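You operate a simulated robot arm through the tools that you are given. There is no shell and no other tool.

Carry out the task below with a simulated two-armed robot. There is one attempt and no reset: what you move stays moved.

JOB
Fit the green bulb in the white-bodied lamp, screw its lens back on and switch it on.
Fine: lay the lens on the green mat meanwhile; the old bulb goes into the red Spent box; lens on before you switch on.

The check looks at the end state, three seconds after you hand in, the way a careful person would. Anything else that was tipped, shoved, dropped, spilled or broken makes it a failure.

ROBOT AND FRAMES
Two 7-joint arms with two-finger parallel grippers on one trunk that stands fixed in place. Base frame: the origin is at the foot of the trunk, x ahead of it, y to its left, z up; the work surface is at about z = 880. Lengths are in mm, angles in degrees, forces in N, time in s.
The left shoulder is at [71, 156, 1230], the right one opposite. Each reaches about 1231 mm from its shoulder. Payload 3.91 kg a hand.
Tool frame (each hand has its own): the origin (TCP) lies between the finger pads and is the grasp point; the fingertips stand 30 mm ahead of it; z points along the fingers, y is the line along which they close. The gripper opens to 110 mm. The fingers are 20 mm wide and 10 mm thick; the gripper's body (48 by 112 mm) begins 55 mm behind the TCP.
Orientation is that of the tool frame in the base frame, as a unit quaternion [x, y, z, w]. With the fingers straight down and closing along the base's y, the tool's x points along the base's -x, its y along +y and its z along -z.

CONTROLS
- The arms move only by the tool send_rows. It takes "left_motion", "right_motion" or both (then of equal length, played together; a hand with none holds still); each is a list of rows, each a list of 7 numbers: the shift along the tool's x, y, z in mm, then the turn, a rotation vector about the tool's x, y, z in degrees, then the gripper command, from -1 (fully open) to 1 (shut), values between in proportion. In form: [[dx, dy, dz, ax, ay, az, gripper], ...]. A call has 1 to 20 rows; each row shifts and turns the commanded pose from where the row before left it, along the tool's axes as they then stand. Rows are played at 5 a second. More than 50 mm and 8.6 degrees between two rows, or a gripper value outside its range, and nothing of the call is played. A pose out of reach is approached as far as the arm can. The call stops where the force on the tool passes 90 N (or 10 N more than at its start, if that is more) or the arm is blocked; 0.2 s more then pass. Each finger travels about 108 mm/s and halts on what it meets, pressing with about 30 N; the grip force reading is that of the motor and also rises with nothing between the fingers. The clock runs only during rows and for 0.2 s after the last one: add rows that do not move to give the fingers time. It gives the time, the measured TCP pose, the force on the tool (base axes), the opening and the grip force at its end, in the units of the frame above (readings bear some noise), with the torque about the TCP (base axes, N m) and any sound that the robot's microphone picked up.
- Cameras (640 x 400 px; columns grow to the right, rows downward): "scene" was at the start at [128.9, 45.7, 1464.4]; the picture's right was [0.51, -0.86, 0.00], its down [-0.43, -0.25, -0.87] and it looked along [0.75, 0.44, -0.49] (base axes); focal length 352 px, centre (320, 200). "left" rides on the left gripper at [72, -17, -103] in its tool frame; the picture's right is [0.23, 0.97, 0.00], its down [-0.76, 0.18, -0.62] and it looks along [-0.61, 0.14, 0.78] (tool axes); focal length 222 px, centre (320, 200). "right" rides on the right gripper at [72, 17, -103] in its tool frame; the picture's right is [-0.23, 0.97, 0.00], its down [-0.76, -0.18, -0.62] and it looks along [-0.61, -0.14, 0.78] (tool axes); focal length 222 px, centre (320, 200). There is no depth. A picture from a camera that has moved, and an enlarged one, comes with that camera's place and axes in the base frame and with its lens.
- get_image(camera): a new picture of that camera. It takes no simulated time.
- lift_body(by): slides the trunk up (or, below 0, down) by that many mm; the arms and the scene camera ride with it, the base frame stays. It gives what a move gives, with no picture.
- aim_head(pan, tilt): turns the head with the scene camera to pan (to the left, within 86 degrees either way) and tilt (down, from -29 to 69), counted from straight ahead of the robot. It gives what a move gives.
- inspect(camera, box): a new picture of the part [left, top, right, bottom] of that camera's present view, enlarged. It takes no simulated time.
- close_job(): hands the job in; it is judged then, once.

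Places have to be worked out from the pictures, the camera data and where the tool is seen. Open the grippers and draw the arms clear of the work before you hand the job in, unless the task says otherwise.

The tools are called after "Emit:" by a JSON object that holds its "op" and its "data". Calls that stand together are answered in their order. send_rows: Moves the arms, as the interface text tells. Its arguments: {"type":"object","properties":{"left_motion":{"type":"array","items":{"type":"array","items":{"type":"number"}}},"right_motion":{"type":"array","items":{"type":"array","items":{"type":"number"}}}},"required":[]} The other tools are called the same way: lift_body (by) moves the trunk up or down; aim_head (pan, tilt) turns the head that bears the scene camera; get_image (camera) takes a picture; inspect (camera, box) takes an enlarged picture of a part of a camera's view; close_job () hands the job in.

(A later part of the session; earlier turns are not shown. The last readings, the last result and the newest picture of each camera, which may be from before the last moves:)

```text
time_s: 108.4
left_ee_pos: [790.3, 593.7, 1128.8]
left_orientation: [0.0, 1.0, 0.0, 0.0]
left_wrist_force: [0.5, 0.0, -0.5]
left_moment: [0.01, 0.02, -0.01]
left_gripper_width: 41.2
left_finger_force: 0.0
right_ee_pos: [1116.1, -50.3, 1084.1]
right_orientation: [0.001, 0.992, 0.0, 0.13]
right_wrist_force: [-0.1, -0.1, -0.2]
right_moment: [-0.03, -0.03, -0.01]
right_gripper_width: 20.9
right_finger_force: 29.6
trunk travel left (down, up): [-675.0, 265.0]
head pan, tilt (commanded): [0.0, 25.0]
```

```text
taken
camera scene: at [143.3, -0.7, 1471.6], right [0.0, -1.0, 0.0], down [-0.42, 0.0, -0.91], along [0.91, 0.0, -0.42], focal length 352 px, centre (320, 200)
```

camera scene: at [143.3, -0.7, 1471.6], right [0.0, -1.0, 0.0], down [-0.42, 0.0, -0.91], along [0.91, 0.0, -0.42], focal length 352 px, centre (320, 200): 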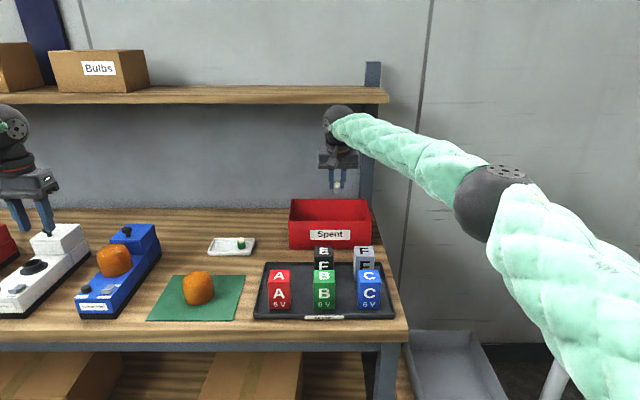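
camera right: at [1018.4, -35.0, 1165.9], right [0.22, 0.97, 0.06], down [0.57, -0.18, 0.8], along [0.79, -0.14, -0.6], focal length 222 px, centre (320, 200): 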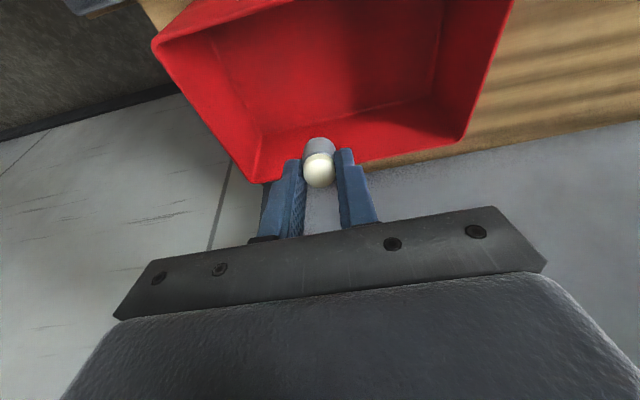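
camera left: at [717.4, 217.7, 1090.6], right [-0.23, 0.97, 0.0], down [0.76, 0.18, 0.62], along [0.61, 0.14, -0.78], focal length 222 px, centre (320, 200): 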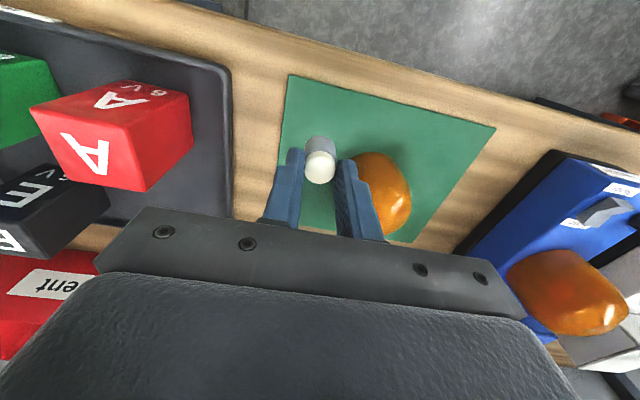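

The box rim is confirmed (x 1054–1210, y −152 to 94, z 976) and the bulb is over its middle. I lower it inside.

Emit:
{"op": "send_rows", "data": {"right_motion": [[4, 0, 15, 0, 0, 0, 1], [6, 0, 22.4, 0, 0, 0, 1], [6, 0, 22.4, 0, 0, 0, 1], [6, 0, 22.4, 0, 0, 0, 1], [6, 0, 22.4, 0, 0, 0, 1], [5, 0, 18, 0, 0, 0, 1], [2, 0, 8, 0, 0, 0, 1], [0, 0, 0, 0, 0, 0, 1]]}}

Emit:
{"op": "get_image", "data": {"camera": "right"}}

Emit:
{"op": "inspect", "data": {"camera": "scene", "box": [270, 120, 400, 260]}}

```text
time_s: 110.2
left_ee_pos: [790.3, 595.3, 1128.7]
left_orientation: [-0.001, 1.0, 0.0, 0.0]
left_wrist_force: [-0.2, 0.4, 0.2]
left_moment: [-0.02, -0.02, -0.03]
left_gripper_width: 41.5
left_finger_force: 0.0
right_ee_pos: [1115.8, -50.2, 949.1]
right_orientation: [0.0, 0.991, 0.0, 0.131]
right_wrist_force: [-0.5, -0.3, 0.0]
right_moment: [-0.04, 0.02, 0.01]
right_gripper_width: 21.8
right_finger_force: 29.8
trunk travel left (down, up): [-675.0, 265.0]
head pan, tilt (commanded): [0.0, 25.0]
```

```text
taken
camera right: at [1018.6, -34.4, 1030.3], right [0.22, 0.97, 0.06], down [0.57, -0.18, 0.8], along [0.79, -0.14, -0.6], focal length 222 px, centre (320, 200)
```

right: 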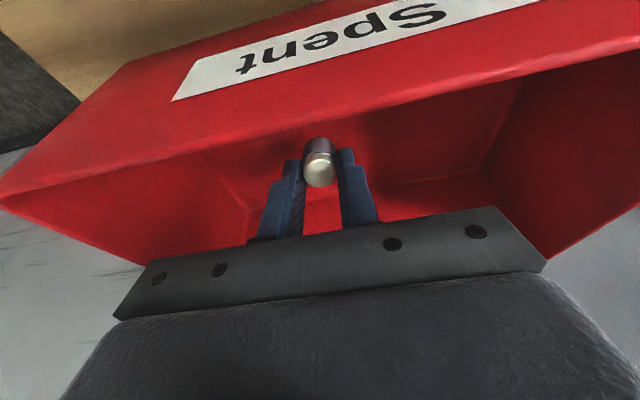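

```text
2.86 times, centred on (335, 190) of scene
camera zoom: at [143.3, -0.4, 1471.6], right [0.0, -1.0, 0.0], down [-0.42, 0.0, -0.91], along [0.91, 0.0, -0.42], focal length 1005 px, centre (277, 229)
```

zoom: 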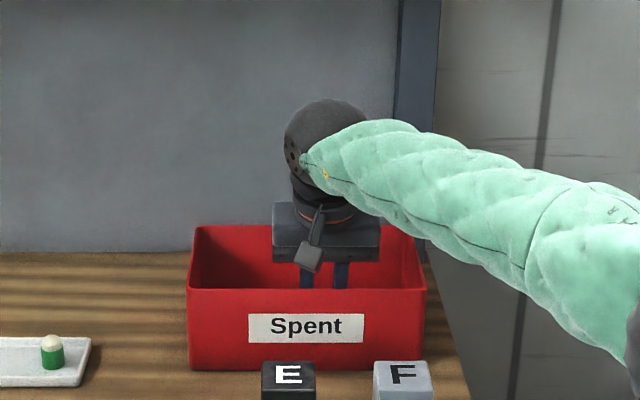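

The bulb is well inside. I lower a few mm more to feel for the floor, then release.

Emit:
{"op": "send_rows", "data": {"right_motion": [[1, 0, 4, 0, 0, 0, 1], [1, 0, 4, 0, 0, 0, 1], [0, 0, 0, 0, 0, 0, 1]]}}

```text
time_s: 111.0
left_ee_pos: [790.7, 595.3, 1129.1]
left_orientation: [0.0, 1.0, 0.001, 0.0]
left_wrist_force: [-0.7, -0.6, -0.4]
left_moment: [0.01, -0.02, -0.03]
left_gripper_width: 41.4
left_finger_force: 0.0
right_ee_pos: [1116.8, -49.8, 940.3]
right_orientation: [0.0, 0.991, 0.0, 0.131]
right_wrist_force: [-0.3, -0.5, 0.4]
right_moment: [0.0, 0.0, 0.0]
right_gripper_width: 21.9
right_finger_force: 29.4
trunk travel left (down, up): [-675.0, 265.0]
head pan, tilt (commanded): [0.0, 25.0]
```

Emit:
{"op": "send_rows", "data": {"right_motion": [[0.8, 0, 3, 0, 0, 0, 1], [0.8, 0, 3, 0, 0, 0, 1], [0, 0, 0, 0, 0, 0, 1]]}}

```text
time_s: 111.8
left_ee_pos: [790.4, 594.9, 1127.9]
left_orientation: [-0.001, 1.0, 0.0, 0.0]
left_wrist_force: [-0.9, 0.6, 0.6]
left_moment: [0.0, 0.03, 0.01]
left_gripper_width: 41.0
left_finger_force: 0.1
right_ee_pos: [1116.9, -49.0, 934.3]
right_orientation: [0.0, 0.991, 0.0, 0.131]
right_wrist_force: [-1.3, -0.2, 0.1]
right_moment: [-0.01, 0.03, -0.01]
right_gripper_width: 21.9
right_finger_force: 30.1
trunk travel left (down, up): [-675.0, 265.0]
head pan, tilt (commanded): [0.0, 25.0]
```

Emit:
{"op": "send_rows", "data": {"right_motion": [[0.8, 0, 3, 0, 0, 0, 1], [0, 0, 0, 0, 0, 0, 1]]}}

Emit:
{"op": "inspect", "data": {"camera": "right", "box": [250, 100, 390, 240]}}

```text
time_s: 112.4
left_ee_pos: [790.4, 594.3, 1128.3]
left_orientation: [-0.001, 1.0, 0.0, 0.0]
left_wrist_force: [0.4, -0.2, 0.2]
left_moment: [0.01, -0.01, 0.02]
left_gripper_width: 41.4
left_finger_force: 0.0
right_ee_pos: [1115.7, -51.3, 931.3]
right_orientation: [0.0, 0.991, 0.0, 0.13]
right_wrist_force: [-0.3, 0.1, -0.4]
right_moment: [0.02, 0.03, -0.01]
right_gripper_width: 21.9
right_finger_force: 29.8
trunk travel left (down, up): [-675.0, 265.0]
head pan, tilt (commanded): [0.0, 25.0]
```

```text
2.86 times, centred on (320, 170) of right
camera zoom: at [1018.6, -34.3, 1012.3], right [0.22, 0.97, 0.06], down [0.57, -0.18, 0.8], along [0.79, -0.14, -0.6], focal length 635 px, centre (320, 286)
```

zoom: 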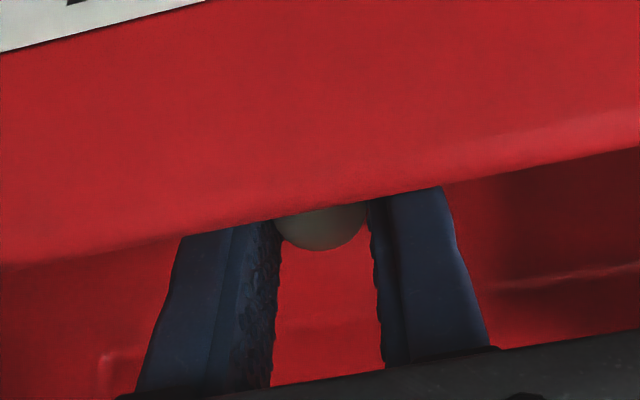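

Deep inside the box and close to its floor; I open and rise straight out.

Emit:
{"op": "send_rows", "data": {"right_motion": [[0, 0, 0, 0, 0, 0, 0.5], [0, 0, 0, 0, 0, 0, 0.25], [0, 0, 0, 0, 0, 0, 0.25], [-5, 0, -20, 0, 0, 0, 0.25], [-6, 0, -22.4, 0, 0, 0, 0.25], [-6, 0, -22.4, 0, 0, 0, 0.25], [-8, 0, -30, 0, 0, 0, 0.25], [-8, 0, -30, 0, 0, 0, 0.25], [-8, 0, -30, 0, 0, 0, 0.25], [0, 0, 0, 0, 0, 0, 0.25]]}}

Emit:
{"op": "get_image", "data": {"camera": "right"}}

Emit:
{"op": "get_image", "data": {"camera": "scene"}}

```text
time_s: 114.6
left_ee_pos: [791.5, 595.0, 1128.0]
left_orientation: [-0.001, 1.0, 0.0, -0.002]
left_wrist_force: [-0.4, 0.5, -0.4]
left_moment: [-0.04, 0.0, -0.01]
left_gripper_width: 41.4
left_finger_force: 0.0
right_ee_pos: [1115.4, -50.0, 1093.0]
right_orientation: [0.0, 0.991, -0.001, 0.131]
right_wrist_force: [-0.1, 0.2, -1.4]
right_moment: [-0.04, 0.04, 0.01]
right_gripper_width: 41.2
right_finger_force: 0.1
trunk travel left (down, up): [-675.0, 265.0]
head pan, tilt (commanded): [0.0, 25.0]
```

```text
taken
camera right: at [1018.4, -34.2, 1172.8], right [0.22, 0.97, 0.06], down [0.58, -0.18, 0.8], along [0.79, -0.14, -0.6], focal length 222 px, centre (320, 200)
```

right: 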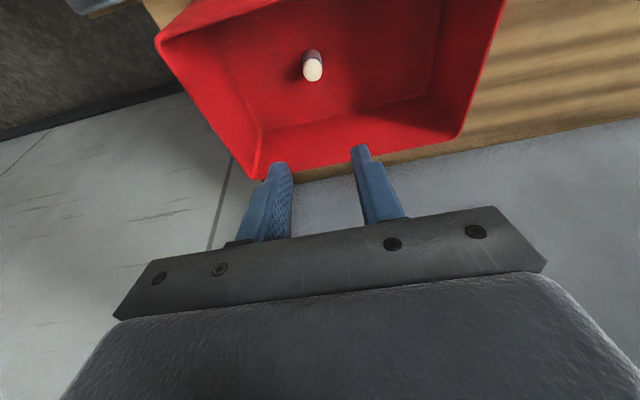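

```text
taken
camera scene: at [143.9, -0.5, 1471.5], right [0.0, -1.0, 0.0], down [-0.42, 0.0, -0.91], along [0.91, 0.0, -0.42], focal length 352 px, centre (320, 200)
```

scene: 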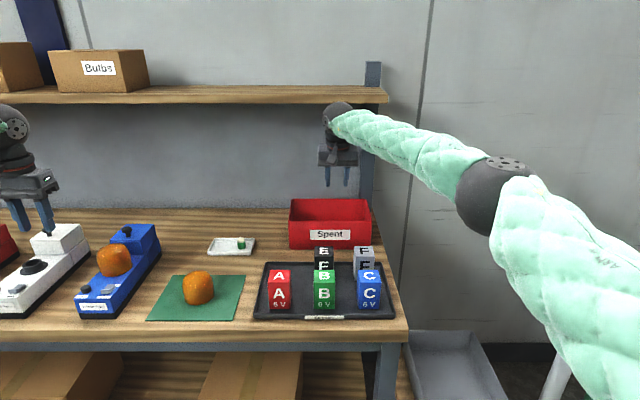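

The old bulb stands in the Spent box. Now the right arm goes for the green bulb: I tilt to 25° and move above the front of its tray, around (1015, 240).

Emit:
{"op": "send_rows", "data": {"right_motion": [[0, 0, 0, 0, -5, 0, 0.25], [0, 0, 0, 0, -5, 0, 0.25], [11.3, 36.3, -5.3, 0, 0, 0, 0.18], [11.3, 36.3, -5.3, 0, 0, 0, 0.18], [11.3, 36.3, -5.3, 0, 0, 0, 0.18], [11.3, 36.3, -5.3, 0, 0, 0, 0.18], [11.3, 36.3, -5.3, 0, 0, 0, 0.18], [11.3, 36.3, -5.3, 0, 0, 0, 0.18], [11.3, 36.3, -5.3, 0, 0, 0, 0.18], [11.3, 36.3, -5.3, 0, 0, 0, 0.18], [0, 0, 0, 0, 0, 0, 0.18]]}}

Emit:
{"op": "get_image", "data": {"camera": "right"}}

Emit:
{"op": "get_image", "data": {"camera": "scene"}}

```text
time_s: 117.0
left_ee_pos: [790.8, 594.3, 1128.9]
left_orientation: [-0.001, 1.0, 0.0, 0.0]
left_wrist_force: [-0.2, 0.6, 0.3]
left_moment: [0.0, 0.02, 0.04]
left_gripper_width: 41.4
left_finger_force: 0.1
right_ee_pos: [1015.0, 239.6, 1091.6]
right_orientation: [0.0, 0.976, 0.0, 0.217]
right_wrist_force: [-0.2, 1.2, 0.1]
right_moment: [0.0, 0.02, 0.03]
right_gripper_width: 45.2
right_finger_force: 0.1
trunk travel left (down, up): [-675.0, 265.0]
head pan, tilt (commanded): [0.0, 25.0]
```

```text
taken
camera right: at [905.8, 255.4, 1155.2], right [0.21, 0.97, 0.1], down [0.43, -0.18, 0.89], along [0.88, -0.14, -0.45], focal length 222 px, centre (320, 200)
```

right: 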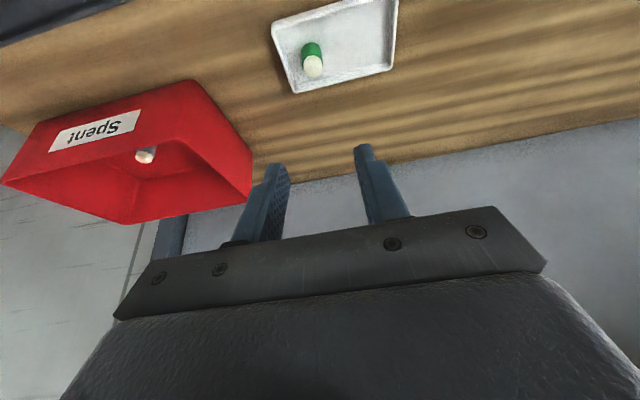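

```text
taken
camera scene: at [143.7, -1.5, 1471.6], right [0.0, -1.0, 0.0], down [-0.42, 0.0, -0.91], along [0.91, 0.0, -0.42], focal length 352 px, centre (320, 200)
```

scene: 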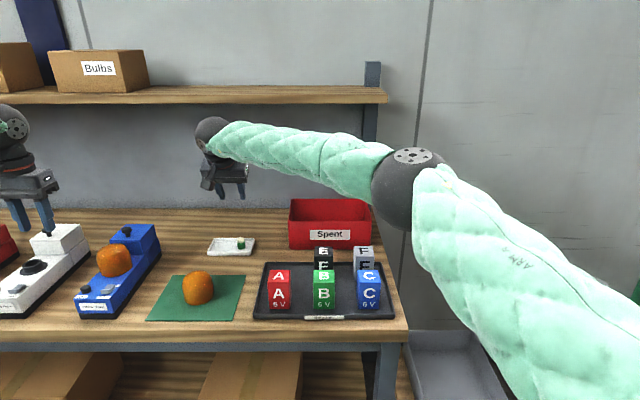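

Emit:
{"op": "inspect", "data": {"camera": "right", "box": [265, 0, 405, 100]}}

Emit:
{"op": "inspect", "data": {"camera": "scene", "box": [195, 225, 275, 265]}}

```text
4.00 times, centred on (335, 50) of right
camera zoom: at [905.8, 255.4, 1155.2], right [0.21, 0.97, 0.1], down [0.43, -0.18, 0.89], along [0.88, -0.14, -0.45], focal length 888 px, centre (260, 800)
```

zoom: 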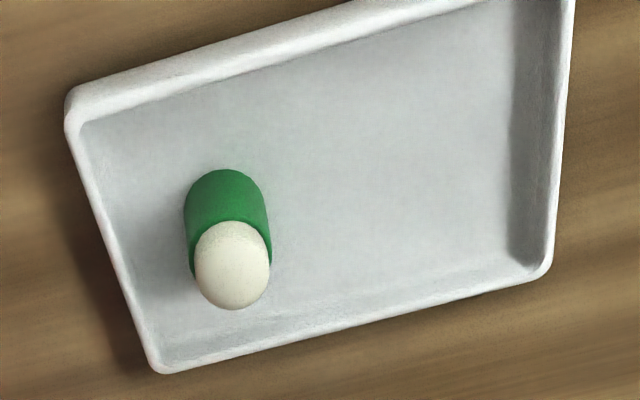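

```text
8.00 times, centred on (235, 245) of scene
camera zoom: at [143.7, -1.5, 1471.6], right [0.0, -1.0, 0.0], down [-0.42, 0.0, -0.91], along [0.91, 0.0, -0.42], focal length 2815 px, centre (1000, -160)
```

zoom: 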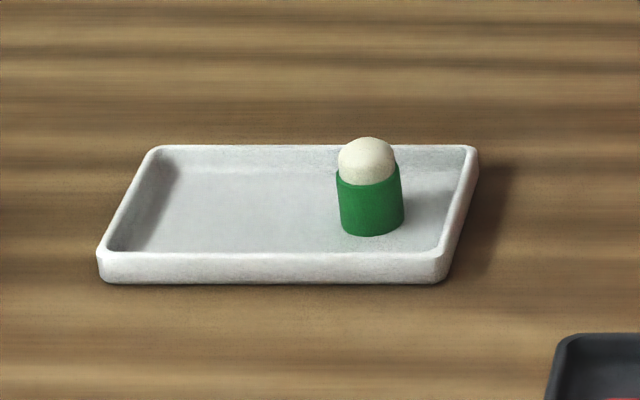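

The green bulb stands at about (1059, 239.5) in its tray. I approach it along a steep line to (1052, 239.5, 1000), then check.

Emit:
{"op": "send_rows", "data": {"right_motion": [[1.7, 0, 32.7, 0, 0, 0, 0.18], [1.7, 0, 32.7, 0, 0, 0, 0.18], [1.6, 0, 32.6, 0, 0, 0, 0.18], [0, 0, 0, 0, 0, 0, 0.18]]}}

Emit:
{"op": "get_image", "data": {"camera": "right"}}

Emit:
{"op": "inspect", "data": {"camera": "scene", "box": [180, 160, 280, 270]}}

```text
time_s: 118.0
left_ee_pos: [790.7, 595.6, 1129.6]
left_orientation: [-0.001, 1.0, 0.0, 0.0]
left_wrist_force: [-0.7, 0.2, 0.1]
left_moment: [0.0, 0.0, 0.01]
left_gripper_width: 41.2
left_finger_force: 0.1
right_ee_pos: [1052.6, 240.0, 1000.6]
right_orientation: [0.0, 0.976, 0.0, 0.216]
right_wrist_force: [-0.1, 0.8, -0.1]
right_moment: [0.02, 0.0, 0.0]
right_gripper_width: 45.0
right_finger_force: 0.0
trunk travel left (down, up): [-675.0, 265.0]
head pan, tilt (commanded): [0.0, 25.0]
```

```text
taken
camera right: at [942.6, 255.6, 1063.5], right [0.21, 0.97, 0.1], down [0.43, -0.18, 0.89], along [0.88, -0.14, -0.45], focal length 222 px, centre (320, 200)
```

right: 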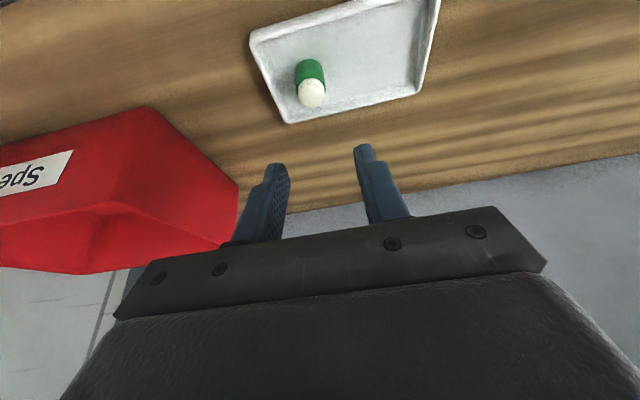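

```text
3.64 times, centred on (230, 215) of scene
camera zoom: at [143.0, -0.9, 1471.7], right [0.0, -1.0, 0.0], down [-0.42, 0.0, -0.91], along [0.91, 0.0, -0.42], focal length 1280 px, centre (647, 146)
```

zoom: 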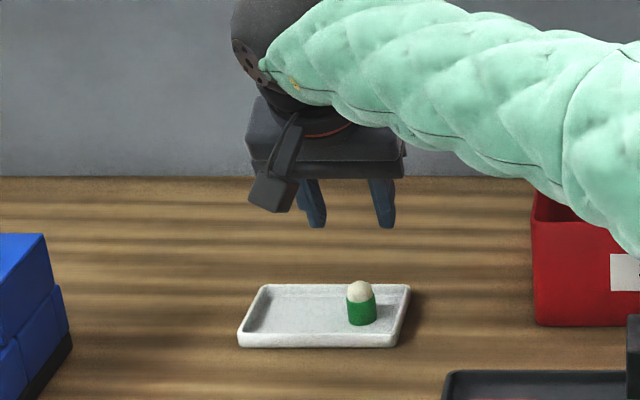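

Aligned in y (bulb at y≈240). I descend the remaining ~78 mm vertically, with a check near the bottom.

Emit:
{"op": "send_rows", "data": {"right_motion": [[6.6, 0, 14.1, 0, 0, 0, 0.18], [6.6, 0, 14.1, 0, 0, 0, 0.18], [6.6, 0, 14.1, 0, 0, 0, 0.18], [6.6, 0, 14.1, 0, 0, 0, 0.18], [0, 0, 0, 0, 0, 0, 0.18]]}}

Emit:
{"op": "get_image", "data": {"camera": "right"}}

Emit:
{"op": "inspect", "data": {"camera": "scene", "box": [180, 180, 280, 270]}}

```text
time_s: 119.2
left_ee_pos: [790.7, 596.1, 1129.2]
left_orientation: [-0.001, 1.0, 0.0, 0.0]
left_wrist_force: [-0.4, 0.3, -0.1]
left_moment: [0.01, -0.01, 0.04]
left_gripper_width: 41.4
left_finger_force: 0.1
right_ee_pos: [1051.6, 240.3, 939.0]
right_orientation: [0.0, 0.976, 0.0, 0.216]
right_wrist_force: [0.0, -0.6, 0.6]
right_moment: [0.01, -0.01, 0.03]
right_gripper_width: 45.0
right_finger_force: 0.0
trunk travel left (down, up): [-675.0, 265.0]
head pan, tilt (commanded): [0.0, 25.0]
```

```text
taken
camera right: at [942.0, 257.0, 1001.9], right [0.21, 0.97, 0.1], down [0.43, -0.18, 0.89], along [0.88, -0.14, -0.45], focal length 222 px, centre (320, 200)
```

right: 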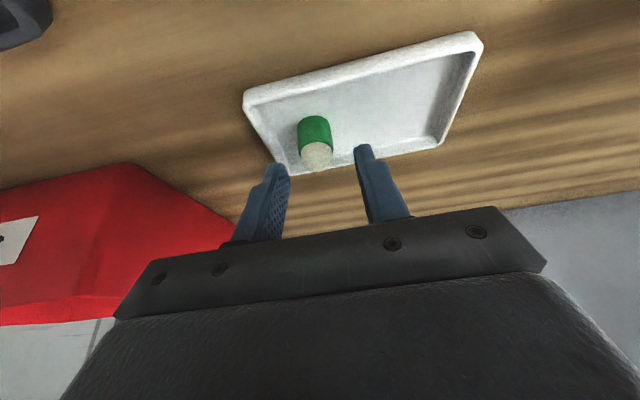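

```text
4.44 times, centred on (230, 225) of scene
camera zoom: at [142.9, -0.3, 1471.7], right [0.0, -1.0, 0.0], down [-0.42, 0.0, -0.91], along [0.91, 0.0, -0.42], focal length 1564 px, centre (720, 89)
```

zoom: 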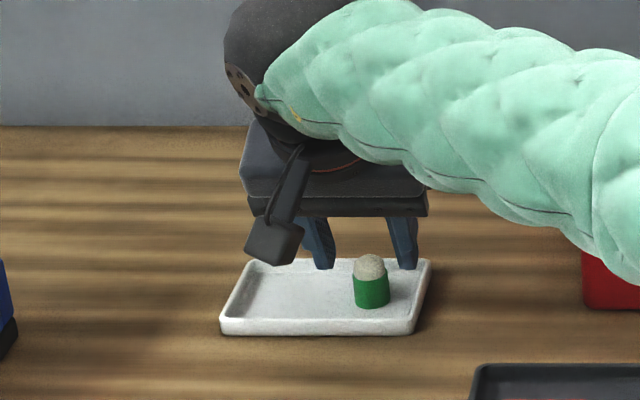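

The bulb sits ~3–4 mm toward −y of the finger centre; I correct that and descend the last 17 mm.

Emit:
{"op": "send_rows", "data": {"right_motion": [[0, -3.5, 0, 0, 0, 0, 0.18], [3.6, 0, 7.7, 0, 0, 0, 0.18], [3.6, 0, 7.7, 0, 0, 0, 0.18], [0, 0, 0, 0, 0, 0, 0.18]]}}

Emit:
{"op": "inspect", "data": {"camera": "right", "box": [230, 90, 410, 220]}}

Emit:
{"op": "inspect", "data": {"camera": "scene", "box": [200, 210, 270, 270]}}

```text
time_s: 120.2
left_ee_pos: [789.1, 595.3, 1129.3]
left_orientation: [-0.001, 1.0, -0.001, -0.001]
left_wrist_force: [0.8, 1.0, 0.1]
left_moment: [0.02, 0.0, 0.04]
left_gripper_width: 41.4
left_finger_force: 0.0
right_ee_pos: [1052.5, 237.6, 924.7]
right_orientation: [-0.001, 0.976, 0.001, 0.217]
right_wrist_force: [4.0, 2.0, 14.2]
right_moment: [-0.38, -0.22, 0.14]
right_gripper_width: 44.0
right_finger_force: 0.0
trunk travel left (down, up): [-675.0, 265.0]
head pan, tilt (commanded): [0.0, 25.0]
```

```text
3.08 times, centred on (320, 155) of right
camera zoom: at [942.3, 253.0, 987.7], right [0.21, 0.97, 0.1], down [0.42, -0.18, 0.89], along [0.88, -0.14, -0.45], focal length 684 px, centre (320, 338)
```

zoom: 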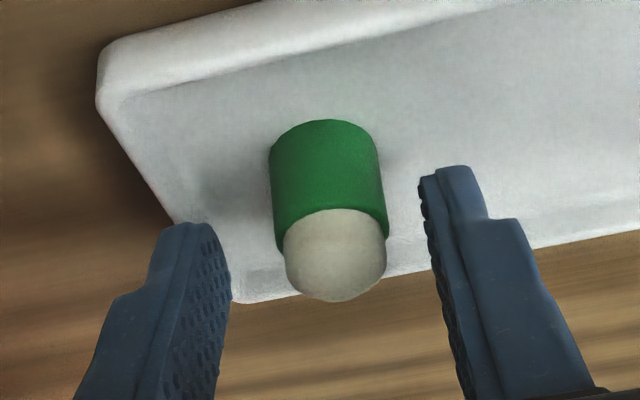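

```text
6.67 times, centred on (235, 240) of scene
camera zoom: at [142.0, -0.3, 1472.0], right [0.0, -1.0, 0.0], down [-0.42, 0.0, -0.91], along [0.91, 0.0, -0.42], focal length 2346 px, centre (887, -67)
```

zoom: 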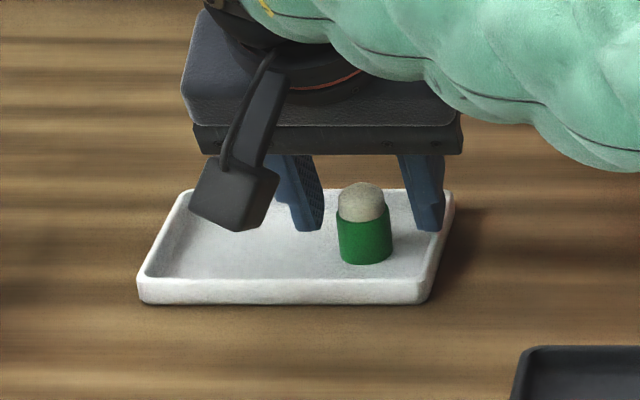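

The −y fingertip touched the tray's rim lightly (14 N). I raise 7 mm to grip above the rim height, shift 4 mm back, and verify the force clears.

Emit:
{"op": "send_rows", "data": {"right_motion": [[0.67, 0, -8, 0, 0, 0, 0.18], [0, 0, 0, 0, 0, 0, 0.3], [0, 0, 0, 0, 0, 0, 0.3]]}}

Emit:
{"op": "inspect", "data": {"camera": "right", "box": [230, 90, 410, 220]}}

Emit:
{"op": "inspect", "data": {"camera": "scene", "box": [200, 210, 270, 270]}}

```text
time_s: 121.0
left_ee_pos: [791.2, 593.9, 1127.9]
left_orientation: [-0.001, 1.0, -0.001, -0.001]
left_wrist_force: [-0.9, 0.3, 0.4]
left_moment: [0.02, 0.0, 0.0]
left_gripper_width: 41.5
left_finger_force: 0.1
right_ee_pos: [1048.9, 236.7, 928.1]
right_orientation: [0.0, 0.977, 0.0, 0.215]
right_wrist_force: [0.2, -0.5, -0.4]
right_moment: [-0.01, 0.01, 0.0]
right_gripper_width: 38.8
right_finger_force: 0.2
trunk travel left (down, up): [-675.0, 265.0]
head pan, tilt (commanded): [0.0, 25.0]
```

```text
3.08 times, centred on (320, 155) of right
camera zoom: at [938.9, 252.6, 991.2], right [0.21, 0.97, 0.1], down [0.43, -0.18, 0.89], along [0.88, -0.14, -0.45], focal length 684 px, centre (320, 338)
```

zoom: 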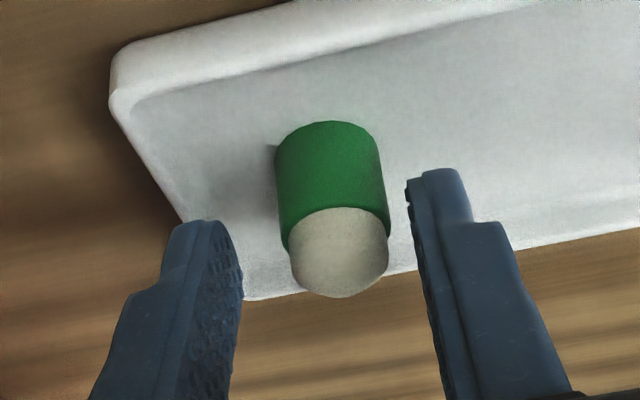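

```text
6.67 times, centred on (235, 240) of scene
camera zoom: at [143.7, -0.3, 1471.5], right [0.0, -1.0, 0.0], down [-0.42, 0.0, -0.91], along [0.91, 0.0, -0.42], focal length 2346 px, centre (887, -67)
```

zoom: 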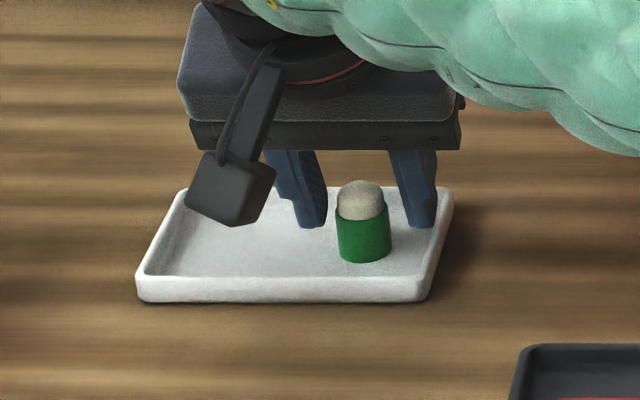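

No contact now and the bulb is centred within ~1 mm. I close on it.

Emit:
{"op": "send_rows", "data": {"right_motion": [[0, 1, 0, 0, 0, 0, 0.3], [0, 0, 0, 0, 0, 0, 0.45], [0, 0, 0, 0, 0, 0, 0.55], [0, 0, 0, 0, 0, 0, 0.7], [0, 0, 0, 0, 0, 0, 1], [0, 0, 0, 0, 0, 0, 1], [0, 0, 0, 0, 0, 0, 1]]}}

Emit:
{"op": "inspect", "data": {"camera": "right", "box": [230, 90, 410, 220]}}

Emit:
{"op": "inspect", "data": {"camera": "scene", "box": [200, 210, 270, 270]}}

```text
time_s: 122.6
left_ee_pos: [790.3, 595.6, 1127.3]
left_orientation: [-0.002, 1.0, 0.0, 0.0]
left_wrist_force: [-0.3, -0.7, -0.2]
left_moment: [-0.01, 0.02, 0.03]
left_gripper_width: 41.4
left_finger_force: 0.2
right_ee_pos: [1048.8, 236.2, 928.8]
right_orientation: [0.001, 0.976, 0.0, 0.217]
right_wrist_force: [-0.7, 1.1, 0.7]
right_moment: [0.0, -0.03, 0.01]
right_gripper_width: 21.2
right_finger_force: 29.7
trunk travel left (down, up): [-675.0, 265.0]
head pan, tilt (commanded): [0.0, 25.0]
```

```text
3.08 times, centred on (320, 155) of right
camera zoom: at [938.6, 253.9, 992.0], right [0.21, 0.97, 0.1], down [0.43, -0.18, 0.89], along [0.88, -0.14, -0.45], focal length 684 px, centre (320, 338)
```

zoom: 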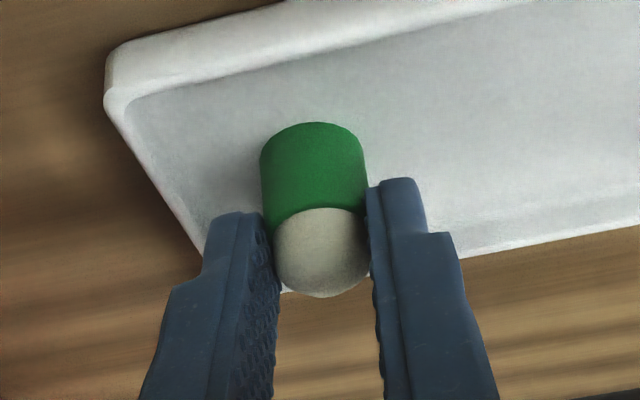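

```text
6.67 times, centred on (235, 240) of scene
camera zoom: at [143.3, -0.2, 1471.7], right [0.0, -1.0, 0.0], down [-0.42, 0.0, -0.91], along [0.91, 0.0, -0.42], focal length 2346 px, centre (887, -67)
```

zoom: 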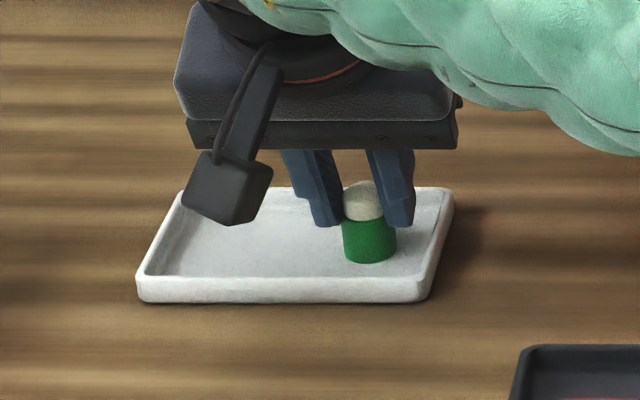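

Gripped at 21.2 mm. I lift slowly, watching that the bulb comes along without dragging the tray.

Emit:
{"op": "send_rows", "data": {"right_motion": [[-1.3, 0, -2.7, 0, 0, 0, 1], [-2.1, 0, -4.5, 0, 0, 0, 1], [-3.4, 0, -7.2, 0, 0, 0, 1], [-4.2, 0, -9, 0, 0, 0, 1], [-6.3, 0, -13.6, 0, 0, 0, 1], [-6.3, 0, -13.6, 0, 0, 0, 1], [0, 0, 0, 0, 0, 0, 1]]}}

Emit:
{"op": "inspect", "data": {"camera": "scene", "box": [190, 180, 280, 270]}}

Emit:
{"op": "inspect", "data": {"camera": "right", "box": [230, 90, 410, 220]}}

```text
time_s: 124.2
left_ee_pos: [792.0, 595.1, 1128.3]
left_orientation: [-0.001, 1.0, 0.0, -0.001]
left_wrist_force: [0.9, 1.1, -0.3]
left_moment: [-0.01, -0.02, -0.01]
left_gripper_width: 41.2
left_finger_force: 0.0
right_ee_pos: [1049.5, 238.1, 984.2]
right_orientation: [0.0, 0.977, 0.0, 0.215]
right_wrist_force: [-0.2, -0.3, 0.3]
right_moment: [0.0, 0.0, 0.0]
right_gripper_width: 21.0
right_finger_force: 30.3
trunk travel left (down, up): [-675.0, 265.0]
head pan, tilt (commanded): [0.0, 25.0]
```

```text
4.44 times, centred on (235, 225) of scene
camera zoom: at [143.7, -0.1, 1471.6], right [0.0, -1.0, 0.0], down [-0.42, 0.0, -0.91], along [0.91, 0.0, -0.42], focal length 1564 px, centre (698, 89)
```

zoom: 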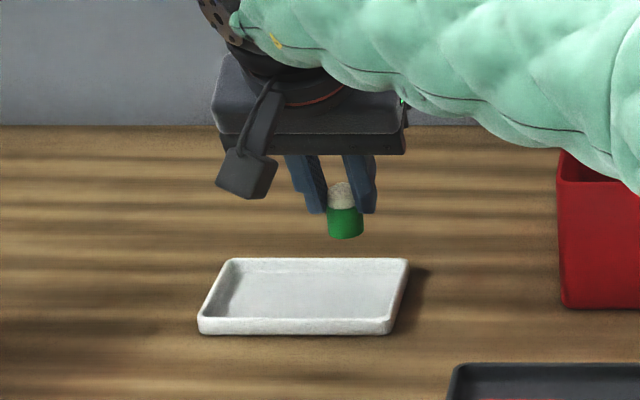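

```text
3.08 times, centred on (320, 155) of right
camera zoom: at [939.1, 253.9, 1047.2], right [0.21, 0.97, 0.1], down [0.43, -0.18, 0.89], along [0.88, -0.14, -0.45], focal length 684 px, centre (320, 338)
```

zoom: 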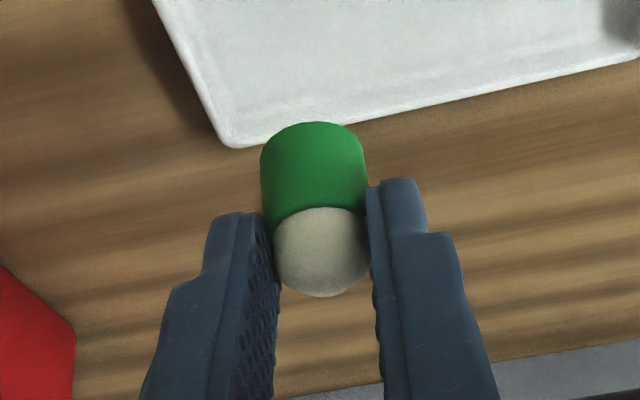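

The green bulb is up and the tray stayed in place. I raise it and carry it to the free spot on the mat (bulb to about (791, 233)), keeping the tilt.

Emit:
{"op": "send_rows", "data": {"right_motion": [[-8, 0, -17, 0, 0, 0, 1], [-13.5, 0, -29, 0, 0, 0, 1], [-13.5, 0, -29, 0, 0, 0, 1], [20, -0.5, -9.3, 0, 0, 0, 1], [34.7, -0.6, -16.2, 0, 0, 0, 1], [34.7, -0.6, -16.2, 0, 0, 0, 1], [34.7, -0.6, -16.2, 0, 0, 0, 1], [34.7, -0.6, -16.2, 0, 0, 0, 1], [34.7, -0.6, -16.2, 0, 0, 0, 1], [30, -0.6, -14, 0, 0, 0, 1], [20, -0.5, -9.3, 0, 0, 0, 1], [0, 0, 0, 0, 0, 0, 1]]}}

Emit:
{"op": "get_image", "data": {"camera": "right"}}

Emit:
{"op": "get_image", "data": {"camera": "scene"}}

```text
time_s: 126.8
left_ee_pos: [790.9, 595.3, 1128.4]
left_orientation: [-0.002, 1.0, 0.0, 0.0]
left_wrist_force: [0.0, -1.4, -0.7]
left_moment: [0.01, 0.01, 0.03]
left_gripper_width: 41.0
left_finger_force: 0.0
right_ee_pos: [781.4, 232.2, 1068.5]
right_orientation: [0.0, 0.976, 0.0, 0.217]
right_wrist_force: [0.1, 0.1, -0.9]
right_moment: [0.02, 0.0, -0.02]
right_gripper_width: 21.0
right_finger_force: 29.9
trunk travel left (down, up): [-675.0, 265.0]
head pan, tilt (commanded): [0.0, 25.0]
```

```text
taken
camera right: at [670.4, 248.5, 1131.2], right [0.21, 0.97, 0.1], down [0.43, -0.18, 0.89], along [0.88, -0.14, -0.45], focal length 222 px, centre (320, 200)
```

right: 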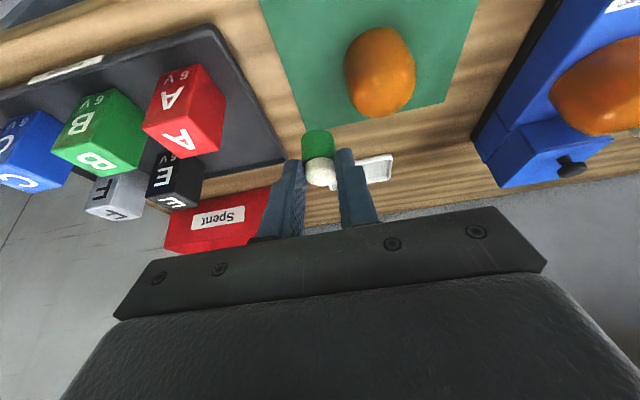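

```text
taken
camera scene: at [143.6, -0.3, 1471.6], right [0.0, -1.0, 0.0], down [-0.42, 0.0, -0.91], along [0.91, 0.0, -0.42], focal length 352 px, centre (320, 200)
```

scene: 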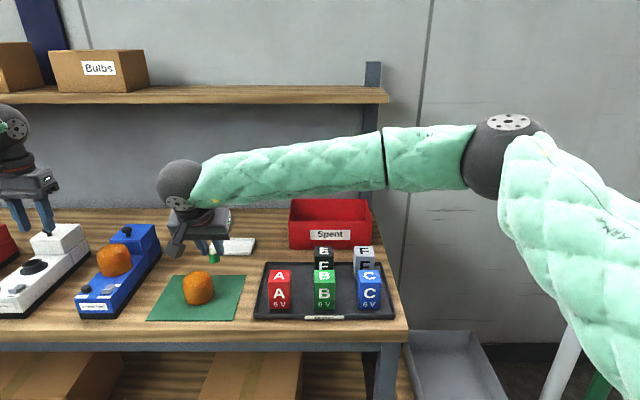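

I lower toward the mat, first to about 13 mm above contact.

Emit:
{"op": "send_rows", "data": {"right_motion": [[8, 0, 17, 0, 0, 0, 1], [11, 0, 23.6, 0, 0, 0, 1], [11, 0, 23.6, 0, 0, 0, 1], [11, 0, 23.6, 0, 0, 0, 1], [9, 0, 19, 0, 0, 0, 1], [5, 0, 11, 0, 0, 0, 1], [0, 0, 0, 0, 0, 0, 1]]}}

Emit:
{"op": "inspect", "data": {"camera": "scene", "box": [140, 210, 270, 330]}}

Emit:
{"op": "get_image", "data": {"camera": "right"}}

```text
time_s: 128.4
left_ee_pos: [790.2, 595.1, 1126.9]
left_orientation: [-0.001, 1.0, 0.0, 0.0]
left_wrist_force: [0.3, 0.8, 0.5]
left_moment: [0.01, 0.01, -0.02]
left_gripper_width: 41.2
left_finger_force: 0.0
right_ee_pos: [780.8, 231.8, 936.2]
right_orientation: [0.0, 0.977, 0.0, 0.215]
right_wrist_force: [-0.8, -0.5, -0.8]
right_moment: [-0.01, -0.04, 0.01]
right_gripper_width: 20.9
right_finger_force: 30.2
trunk travel left (down, up): [-675.0, 265.0]
head pan, tilt (commanded): [0.0, 25.0]
```

```text
3.33 times, centred on (205, 270) of scene
camera zoom: at [143.2, -0.3, 1471.7], right [0.0, -1.0, 0.0], down [-0.42, 0.0, -0.91], along [0.91, 0.0, -0.42], focal length 1173 px, centre (703, -33)
```

zoom: 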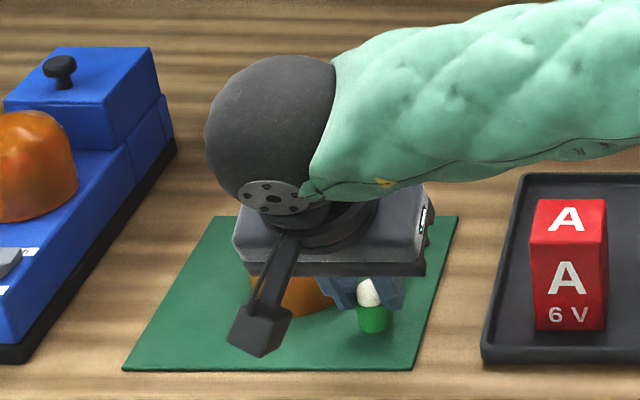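

```text
taken
camera right: at [670.4, 249.0, 1000.3], right [0.21, 0.97, 0.1], down [0.43, -0.18, 0.89], along [0.88, -0.14, -0.45], focal length 222 px, centre (320, 200)
```

right: 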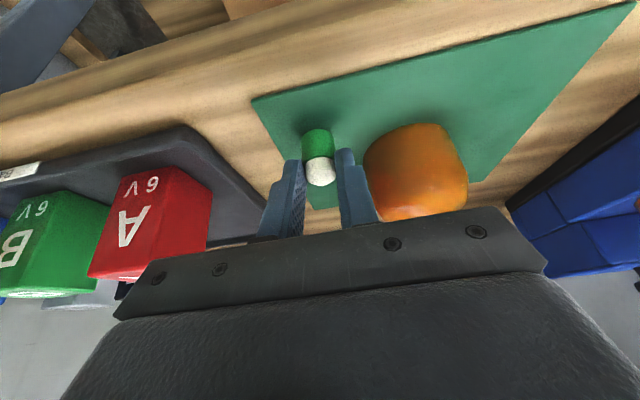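

Close to the mat, no contact with the lens. I step down until the bulb touches.

Emit:
{"op": "send_rows", "data": {"right_motion": [[1.3, 0, 2.7, 0, 0, 0, 1], [1.3, 0, 2.7, 0, 0, 0, 1], [0.8, 0, 1.8, 0, 0, 0, 1], [0, 0, 0, 0, 0, 0, 1]]}}

Emit:
{"op": "send_rows", "data": {"right_motion": [[0.6, 0, 1.4, 0, 0, 0, 1], [0, 0, 0, 0, 0, 0, 1]]}}

```text
time_s: 129.4
left_ee_pos: [790.3, 595.7, 1127.6]
left_orientation: [-0.001, 1.0, 0.0, 0.001]
left_wrist_force: [0.1, 0.2, -0.1]
left_moment: [-0.03, -0.03, -0.02]
left_gripper_width: 41.5
left_finger_force: 0.0
right_ee_pos: [780.8, 233.2, 929.7]
right_orientation: [0.0, 0.976, -0.001, 0.217]
right_wrist_force: [0.0, 1.9, 1.9]
right_moment: [0.07, 0.0, 0.01]
right_gripper_width: 21.2
right_finger_force: 30.3
trunk travel left (down, up): [-675.0, 265.0]
head pan, tilt (commanded): [0.0, 25.0]
```

```text
time_s: 130.0
left_ee_pos: [790.5, 594.7, 1129.5]
left_orientation: [-0.001, 1.0, 0.0, 0.0]
left_wrist_force: [0.4, -0.3, 0.8]
left_moment: [0.0, 0.0, -0.04]
left_gripper_width: 41.2
left_finger_force: 0.0
right_ee_pos: [779.8, 232.0, 928.2]
right_orientation: [-0.001, 0.976, 0.0, 0.217]
right_wrist_force: [3.3, 0.5, 7.8]
right_moment: [0.02, -0.19, 0.0]
right_gripper_width: 21.2
right_finger_force: 30.3
trunk travel left (down, up): [-675.0, 265.0]
head pan, tilt (commanded): [0.0, 25.0]
```

Contact (≈8 N). I ease up slightly and open the right hand slowly.

Emit:
{"op": "send_rows", "data": {"right_motion": [[-0.4, 0, -0.9, 0, 0, 0, 1], [0, 0, 0, 0, 0, 0, 0.58], [0, 0, 0, 0, 0, 0, 0.48], [0, 0, 0, 0, 0, 0, 0.3], [0, 0, 0, 0, 0, 0, 0.27], [0, 0, 0, 0, 0, 0, 0.27]]}}

Emit:
{"op": "inspect", "data": {"camera": "scene", "box": [140, 210, 270, 330]}}

Emit:
{"op": "inspect", "data": {"camera": "right", "box": [230, 90, 410, 220]}}

```text
time_s: 131.4
left_ee_pos: [789.8, 596.1, 1128.1]
left_orientation: [-0.001, 1.0, 0.001, 0.0]
left_wrist_force: [-0.6, -0.1, -0.3]
left_moment: [0.0, -0.01, -0.01]
left_gripper_width: 41.3
left_finger_force: 0.0
right_ee_pos: [780.6, 233.3, 929.2]
right_orientation: [0.0, 0.976, 0.001, 0.216]
right_wrist_force: [0.5, 0.0, 0.4]
right_moment: [0.0, 0.0, 0.0]
right_gripper_width: 40.2
right_finger_force: 0.1
trunk travel left (down, up): [-675.0, 265.0]
head pan, tilt (commanded): [0.0, 25.0]
```

```text
3.33 times, centred on (205, 270) of scene
camera zoom: at [143.3, -0.2, 1471.6], right [0.0, -1.0, 0.0], down [-0.42, 0.0, -0.91], along [0.91, 0.0, -0.42], focal length 1173 px, centre (703, -33)
```

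zoom: 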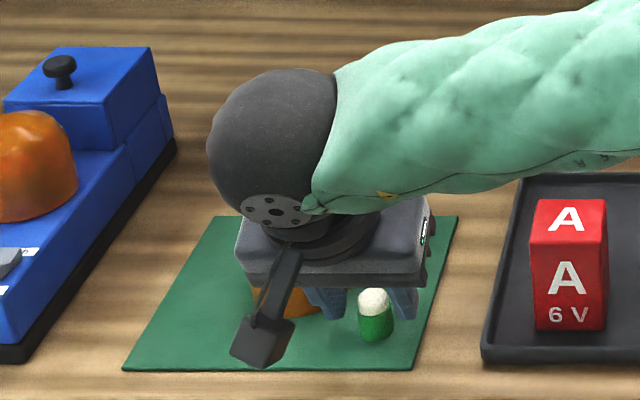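

```text
3.08 times, centred on (320, 155) of right
camera zoom: at [669.9, 249.0, 991.9], right [0.21, 0.97, 0.1], down [0.43, -0.18, 0.89], along [0.88, -0.14, -0.45], focal length 684 px, centre (320, 338)
```

zoom: 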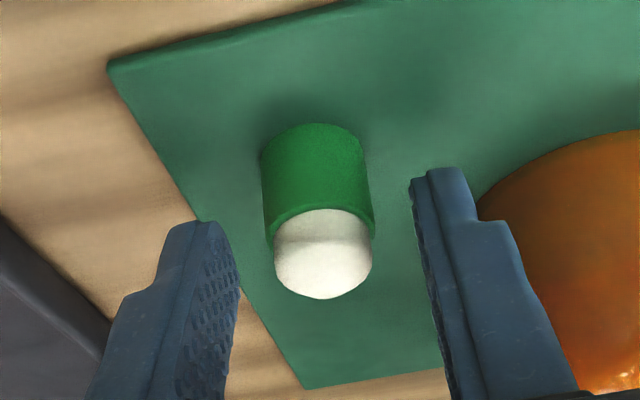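

The green bulb stands upright on the mat. I withdraw the right hand straight up and then off to the right.

Emit:
{"op": "send_rows", "data": {"right_motion": [[-6.3, 0, -13.6, 0, 0, 0, 0.27], [-12.7, 0, -27.2, 0, 0, 0, 0.27], [-12.7, 0, -27.2, 0, 0, 0, 0.27], [-12.7, 0, -27.2, 0, 0, 0, 0.27], [-12.7, 0, -27.2, 0, 0, 0, 0.27], [-12.7, 0, -27.2, 0, 0, 0, 0.27], [0, -40, 0, 0, 0, 0, 0.27], [0, -45, 0, 0, 0, 0, 0.27], [0, -45, 0, 0, 0, 0, 0.27], [0, -45, 0, 0, 0, 0, 0.27], [0, -45, 0, 0, 0, 0, 0.27], [0, -45, 0, 0, 0, 0, 0.27], [0, -45, 0, 0, 0, 0, 0.27], [0, -45, 0, 0, 0, 0, 0.27], [0, -45, 0, 0, 0, 0, 0.27], [0, -45, 0, 0, 0, 0, 0.27], [0, 0, 0, 0, 8.33, 0, 0.27], [0, 0, 0, 0, 8.33, 0, 0.27], [0, 0, 0, 0, 8.34, 0, 0.27], [0, 0, 0, 0, 0, 0, 0.27]]}}

Emit:
{"op": "get_image", "data": {"camera": "scene"}}

```text
time_s: 135.6
left_ee_pos: [791.0, 596.5, 1128.3]
left_orientation: [0.0, 1.0, 0.001, 0.0]
left_wrist_force: [0.1, 0.6, 0.3]
left_moment: [0.01, 0.04, -0.02]
left_gripper_width: 41.2
left_finger_force: 0.0
right_ee_pos: [780.3, -212.2, 1094.4]
right_orientation: [0.0, 1.0, 0.0, -0.001]
right_wrist_force: [-0.5, 0.3, 0.1]
right_moment: [0.03, 0.01, 0.0]
right_gripper_width: 40.1
right_finger_force: 0.2
trunk travel left (down, up): [-675.0, 265.0]
head pan, tilt (commanded): [0.0, 25.0]
```

```text
taken
camera scene: at [142.8, -0.4, 1471.7], right [0.0, -1.0, 0.0], down [-0.42, 0.0, -0.91], along [0.91, 0.0, -0.42], focal length 352 px, centre (320, 200)
```

scene: 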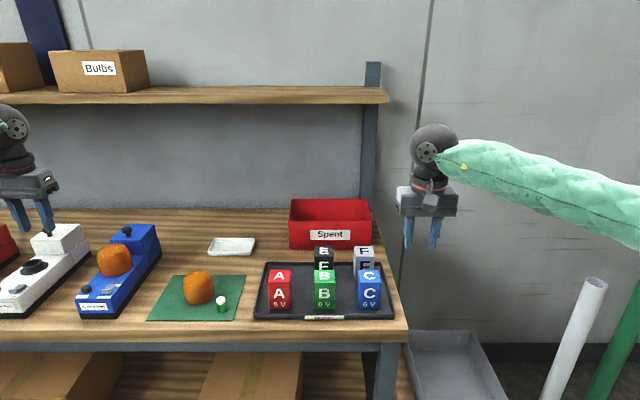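

Now the left hand comes over the green bulb to pick it up for the socket.

Emit:
{"op": "send_rows", "data": {"left_motion": [[0, -40, 0, 0, 0, 0, 0.25], [0, -45, 0, 0, 0, 0, 0.25], [0, -45, 0, 0, 0, 0, 0.25], [0, -45, 0, 0, 0, 0, 0.25], [0, -45, 0, 0, 0, 0, 0.25], [0, -45, 0, 0, 0, 0, 0.25], [0, -45, 0, 0, 0, 0, 0.25], [0, -45, 0, 0, 0, 0, 0.25], [0, -8, 30, 0, 0, 0, 0.25], [0, 0, 30, 0, 0, 0, 0.25], [0, 0, 0, 0, 0, 0, 0.25]]}}

Emit:
{"op": "inspect", "data": {"camera": "left", "box": [270, 60, 370, 140]}}

Emit:
{"op": "get_image", "data": {"camera": "left"}}

```text
time_s: 138.0
left_ee_pos: [789.9, 230.3, 1069.1]
left_orientation: [-0.001, 1.0, 0.0, 0.0]
left_wrist_force: [-0.7, -0.7, -0.6]
left_moment: [0.0, 0.0, -0.02]
left_gripper_width: 41.2
left_finger_force: 0.1
right_ee_pos: [779.5, -212.6, 1095.2]
right_orientation: [0.001, 1.0, 0.0, 0.0]
right_wrist_force: [0.4, -0.1, 0.5]
right_moment: [-0.03, 0.0, 0.02]
right_gripper_width: 40.5
right_finger_force: 0.0
trunk travel left (down, up): [-675.0, 265.0]
head pan, tilt (commanded): [0.0, 25.0]
```

```text
5.00 times, centred on (320, 100) of left
camera zoom: at [717.7, 213.6, 1173.3], right [-0.23, 0.97, 0.0], down [0.76, 0.18, 0.62], along [0.61, 0.14, -0.78], focal length 1111 px, centre (320, 700)
```

zoom: 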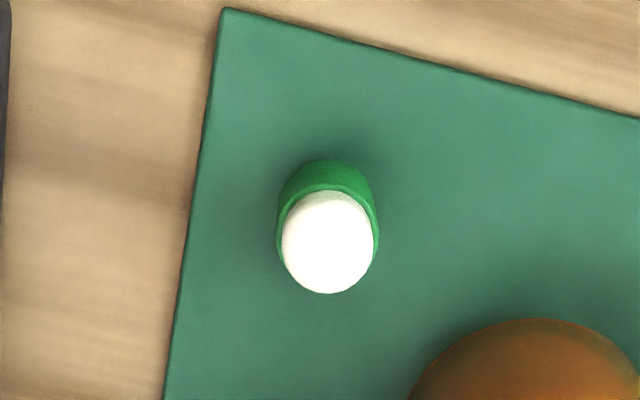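

```text
taken
camera left: at [717.7, 213.6, 1173.3], right [-0.23, 0.97, 0.0], down [0.76, 0.18, 0.62], along [0.61, 0.14, -0.78], focal length 222 px, centre (320, 200)
```

left: 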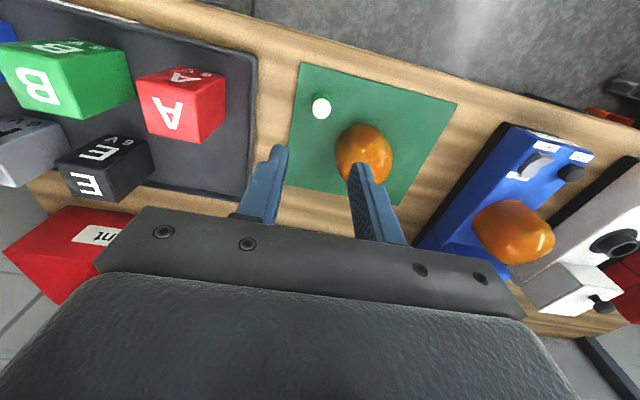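

The green bulb is at about (792, 233). I correct and lower to the same relative grip height as the old bulb had (TCP ≈935).

Emit:
{"op": "send_rows", "data": {"left_motion": [[-2.5, 2.8, 30, 0, 0, 0, 0.25], [0, 0, 35, 0, 0, 0, 0.25], [0, 0, 30, 0, 0, 0, 0.25], [0, 0, 15, 0, 0, 0, 0.25], [0, 0, 0, 0, 0, 0, 0.25]]}}

Emit:
{"op": "get_image", "data": {"camera": "left"}}

Emit:
{"op": "inspect", "data": {"camera": "scene", "box": [140, 220, 270, 330]}}

```text
time_s: 139.2
left_ee_pos: [792.8, 234.8, 957.9]
left_orientation: [-0.002, 1.0, 0.0, 0.001]
left_wrist_force: [0.6, -0.3, 1.0]
left_moment: [0.0, -0.01, -0.04]
left_gripper_width: 41.3
left_finger_force: 0.1
right_ee_pos: [779.5, -213.3, 1095.2]
right_orientation: [0.001, 1.0, 0.0, 0.0]
right_wrist_force: [-0.1, -0.3, 0.7]
right_moment: [-0.02, 0.0, -0.01]
right_gripper_width: 40.2
right_finger_force: 0.1
trunk travel left (down, up): [-675.0, 265.0]
head pan, tilt (commanded): [0.0, 25.0]
```

```text
taken
camera left: at [719.6, 217.0, 1062.2], right [-0.23, 0.97, 0.0], down [0.76, 0.18, 0.62], along [0.61, 0.14, -0.78], focal length 222 px, centre (320, 200)
```

left: 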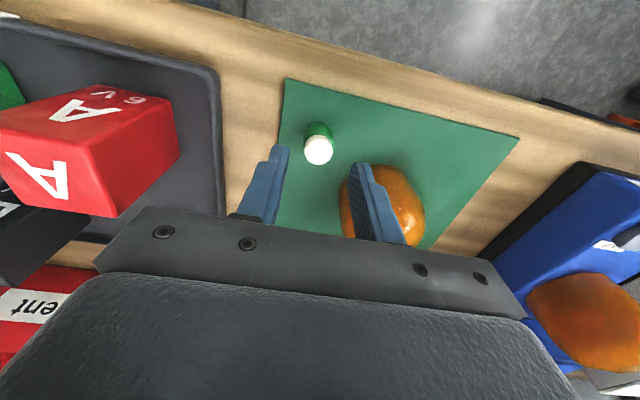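

```text
3.64 times, centred on (205, 275) of scene
camera zoom: at [143.0, -0.8, 1471.7], right [0.0, -1.0, 0.0], down [-0.42, 0.0, -0.91], along [0.91, 0.0, -0.42], focal length 1280 px, centre (738, -73)
```

zoom: 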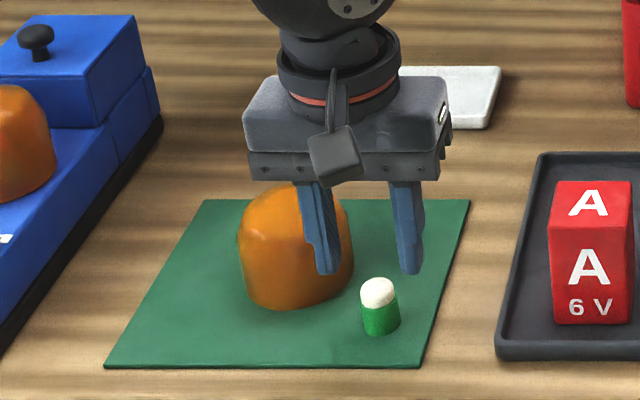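

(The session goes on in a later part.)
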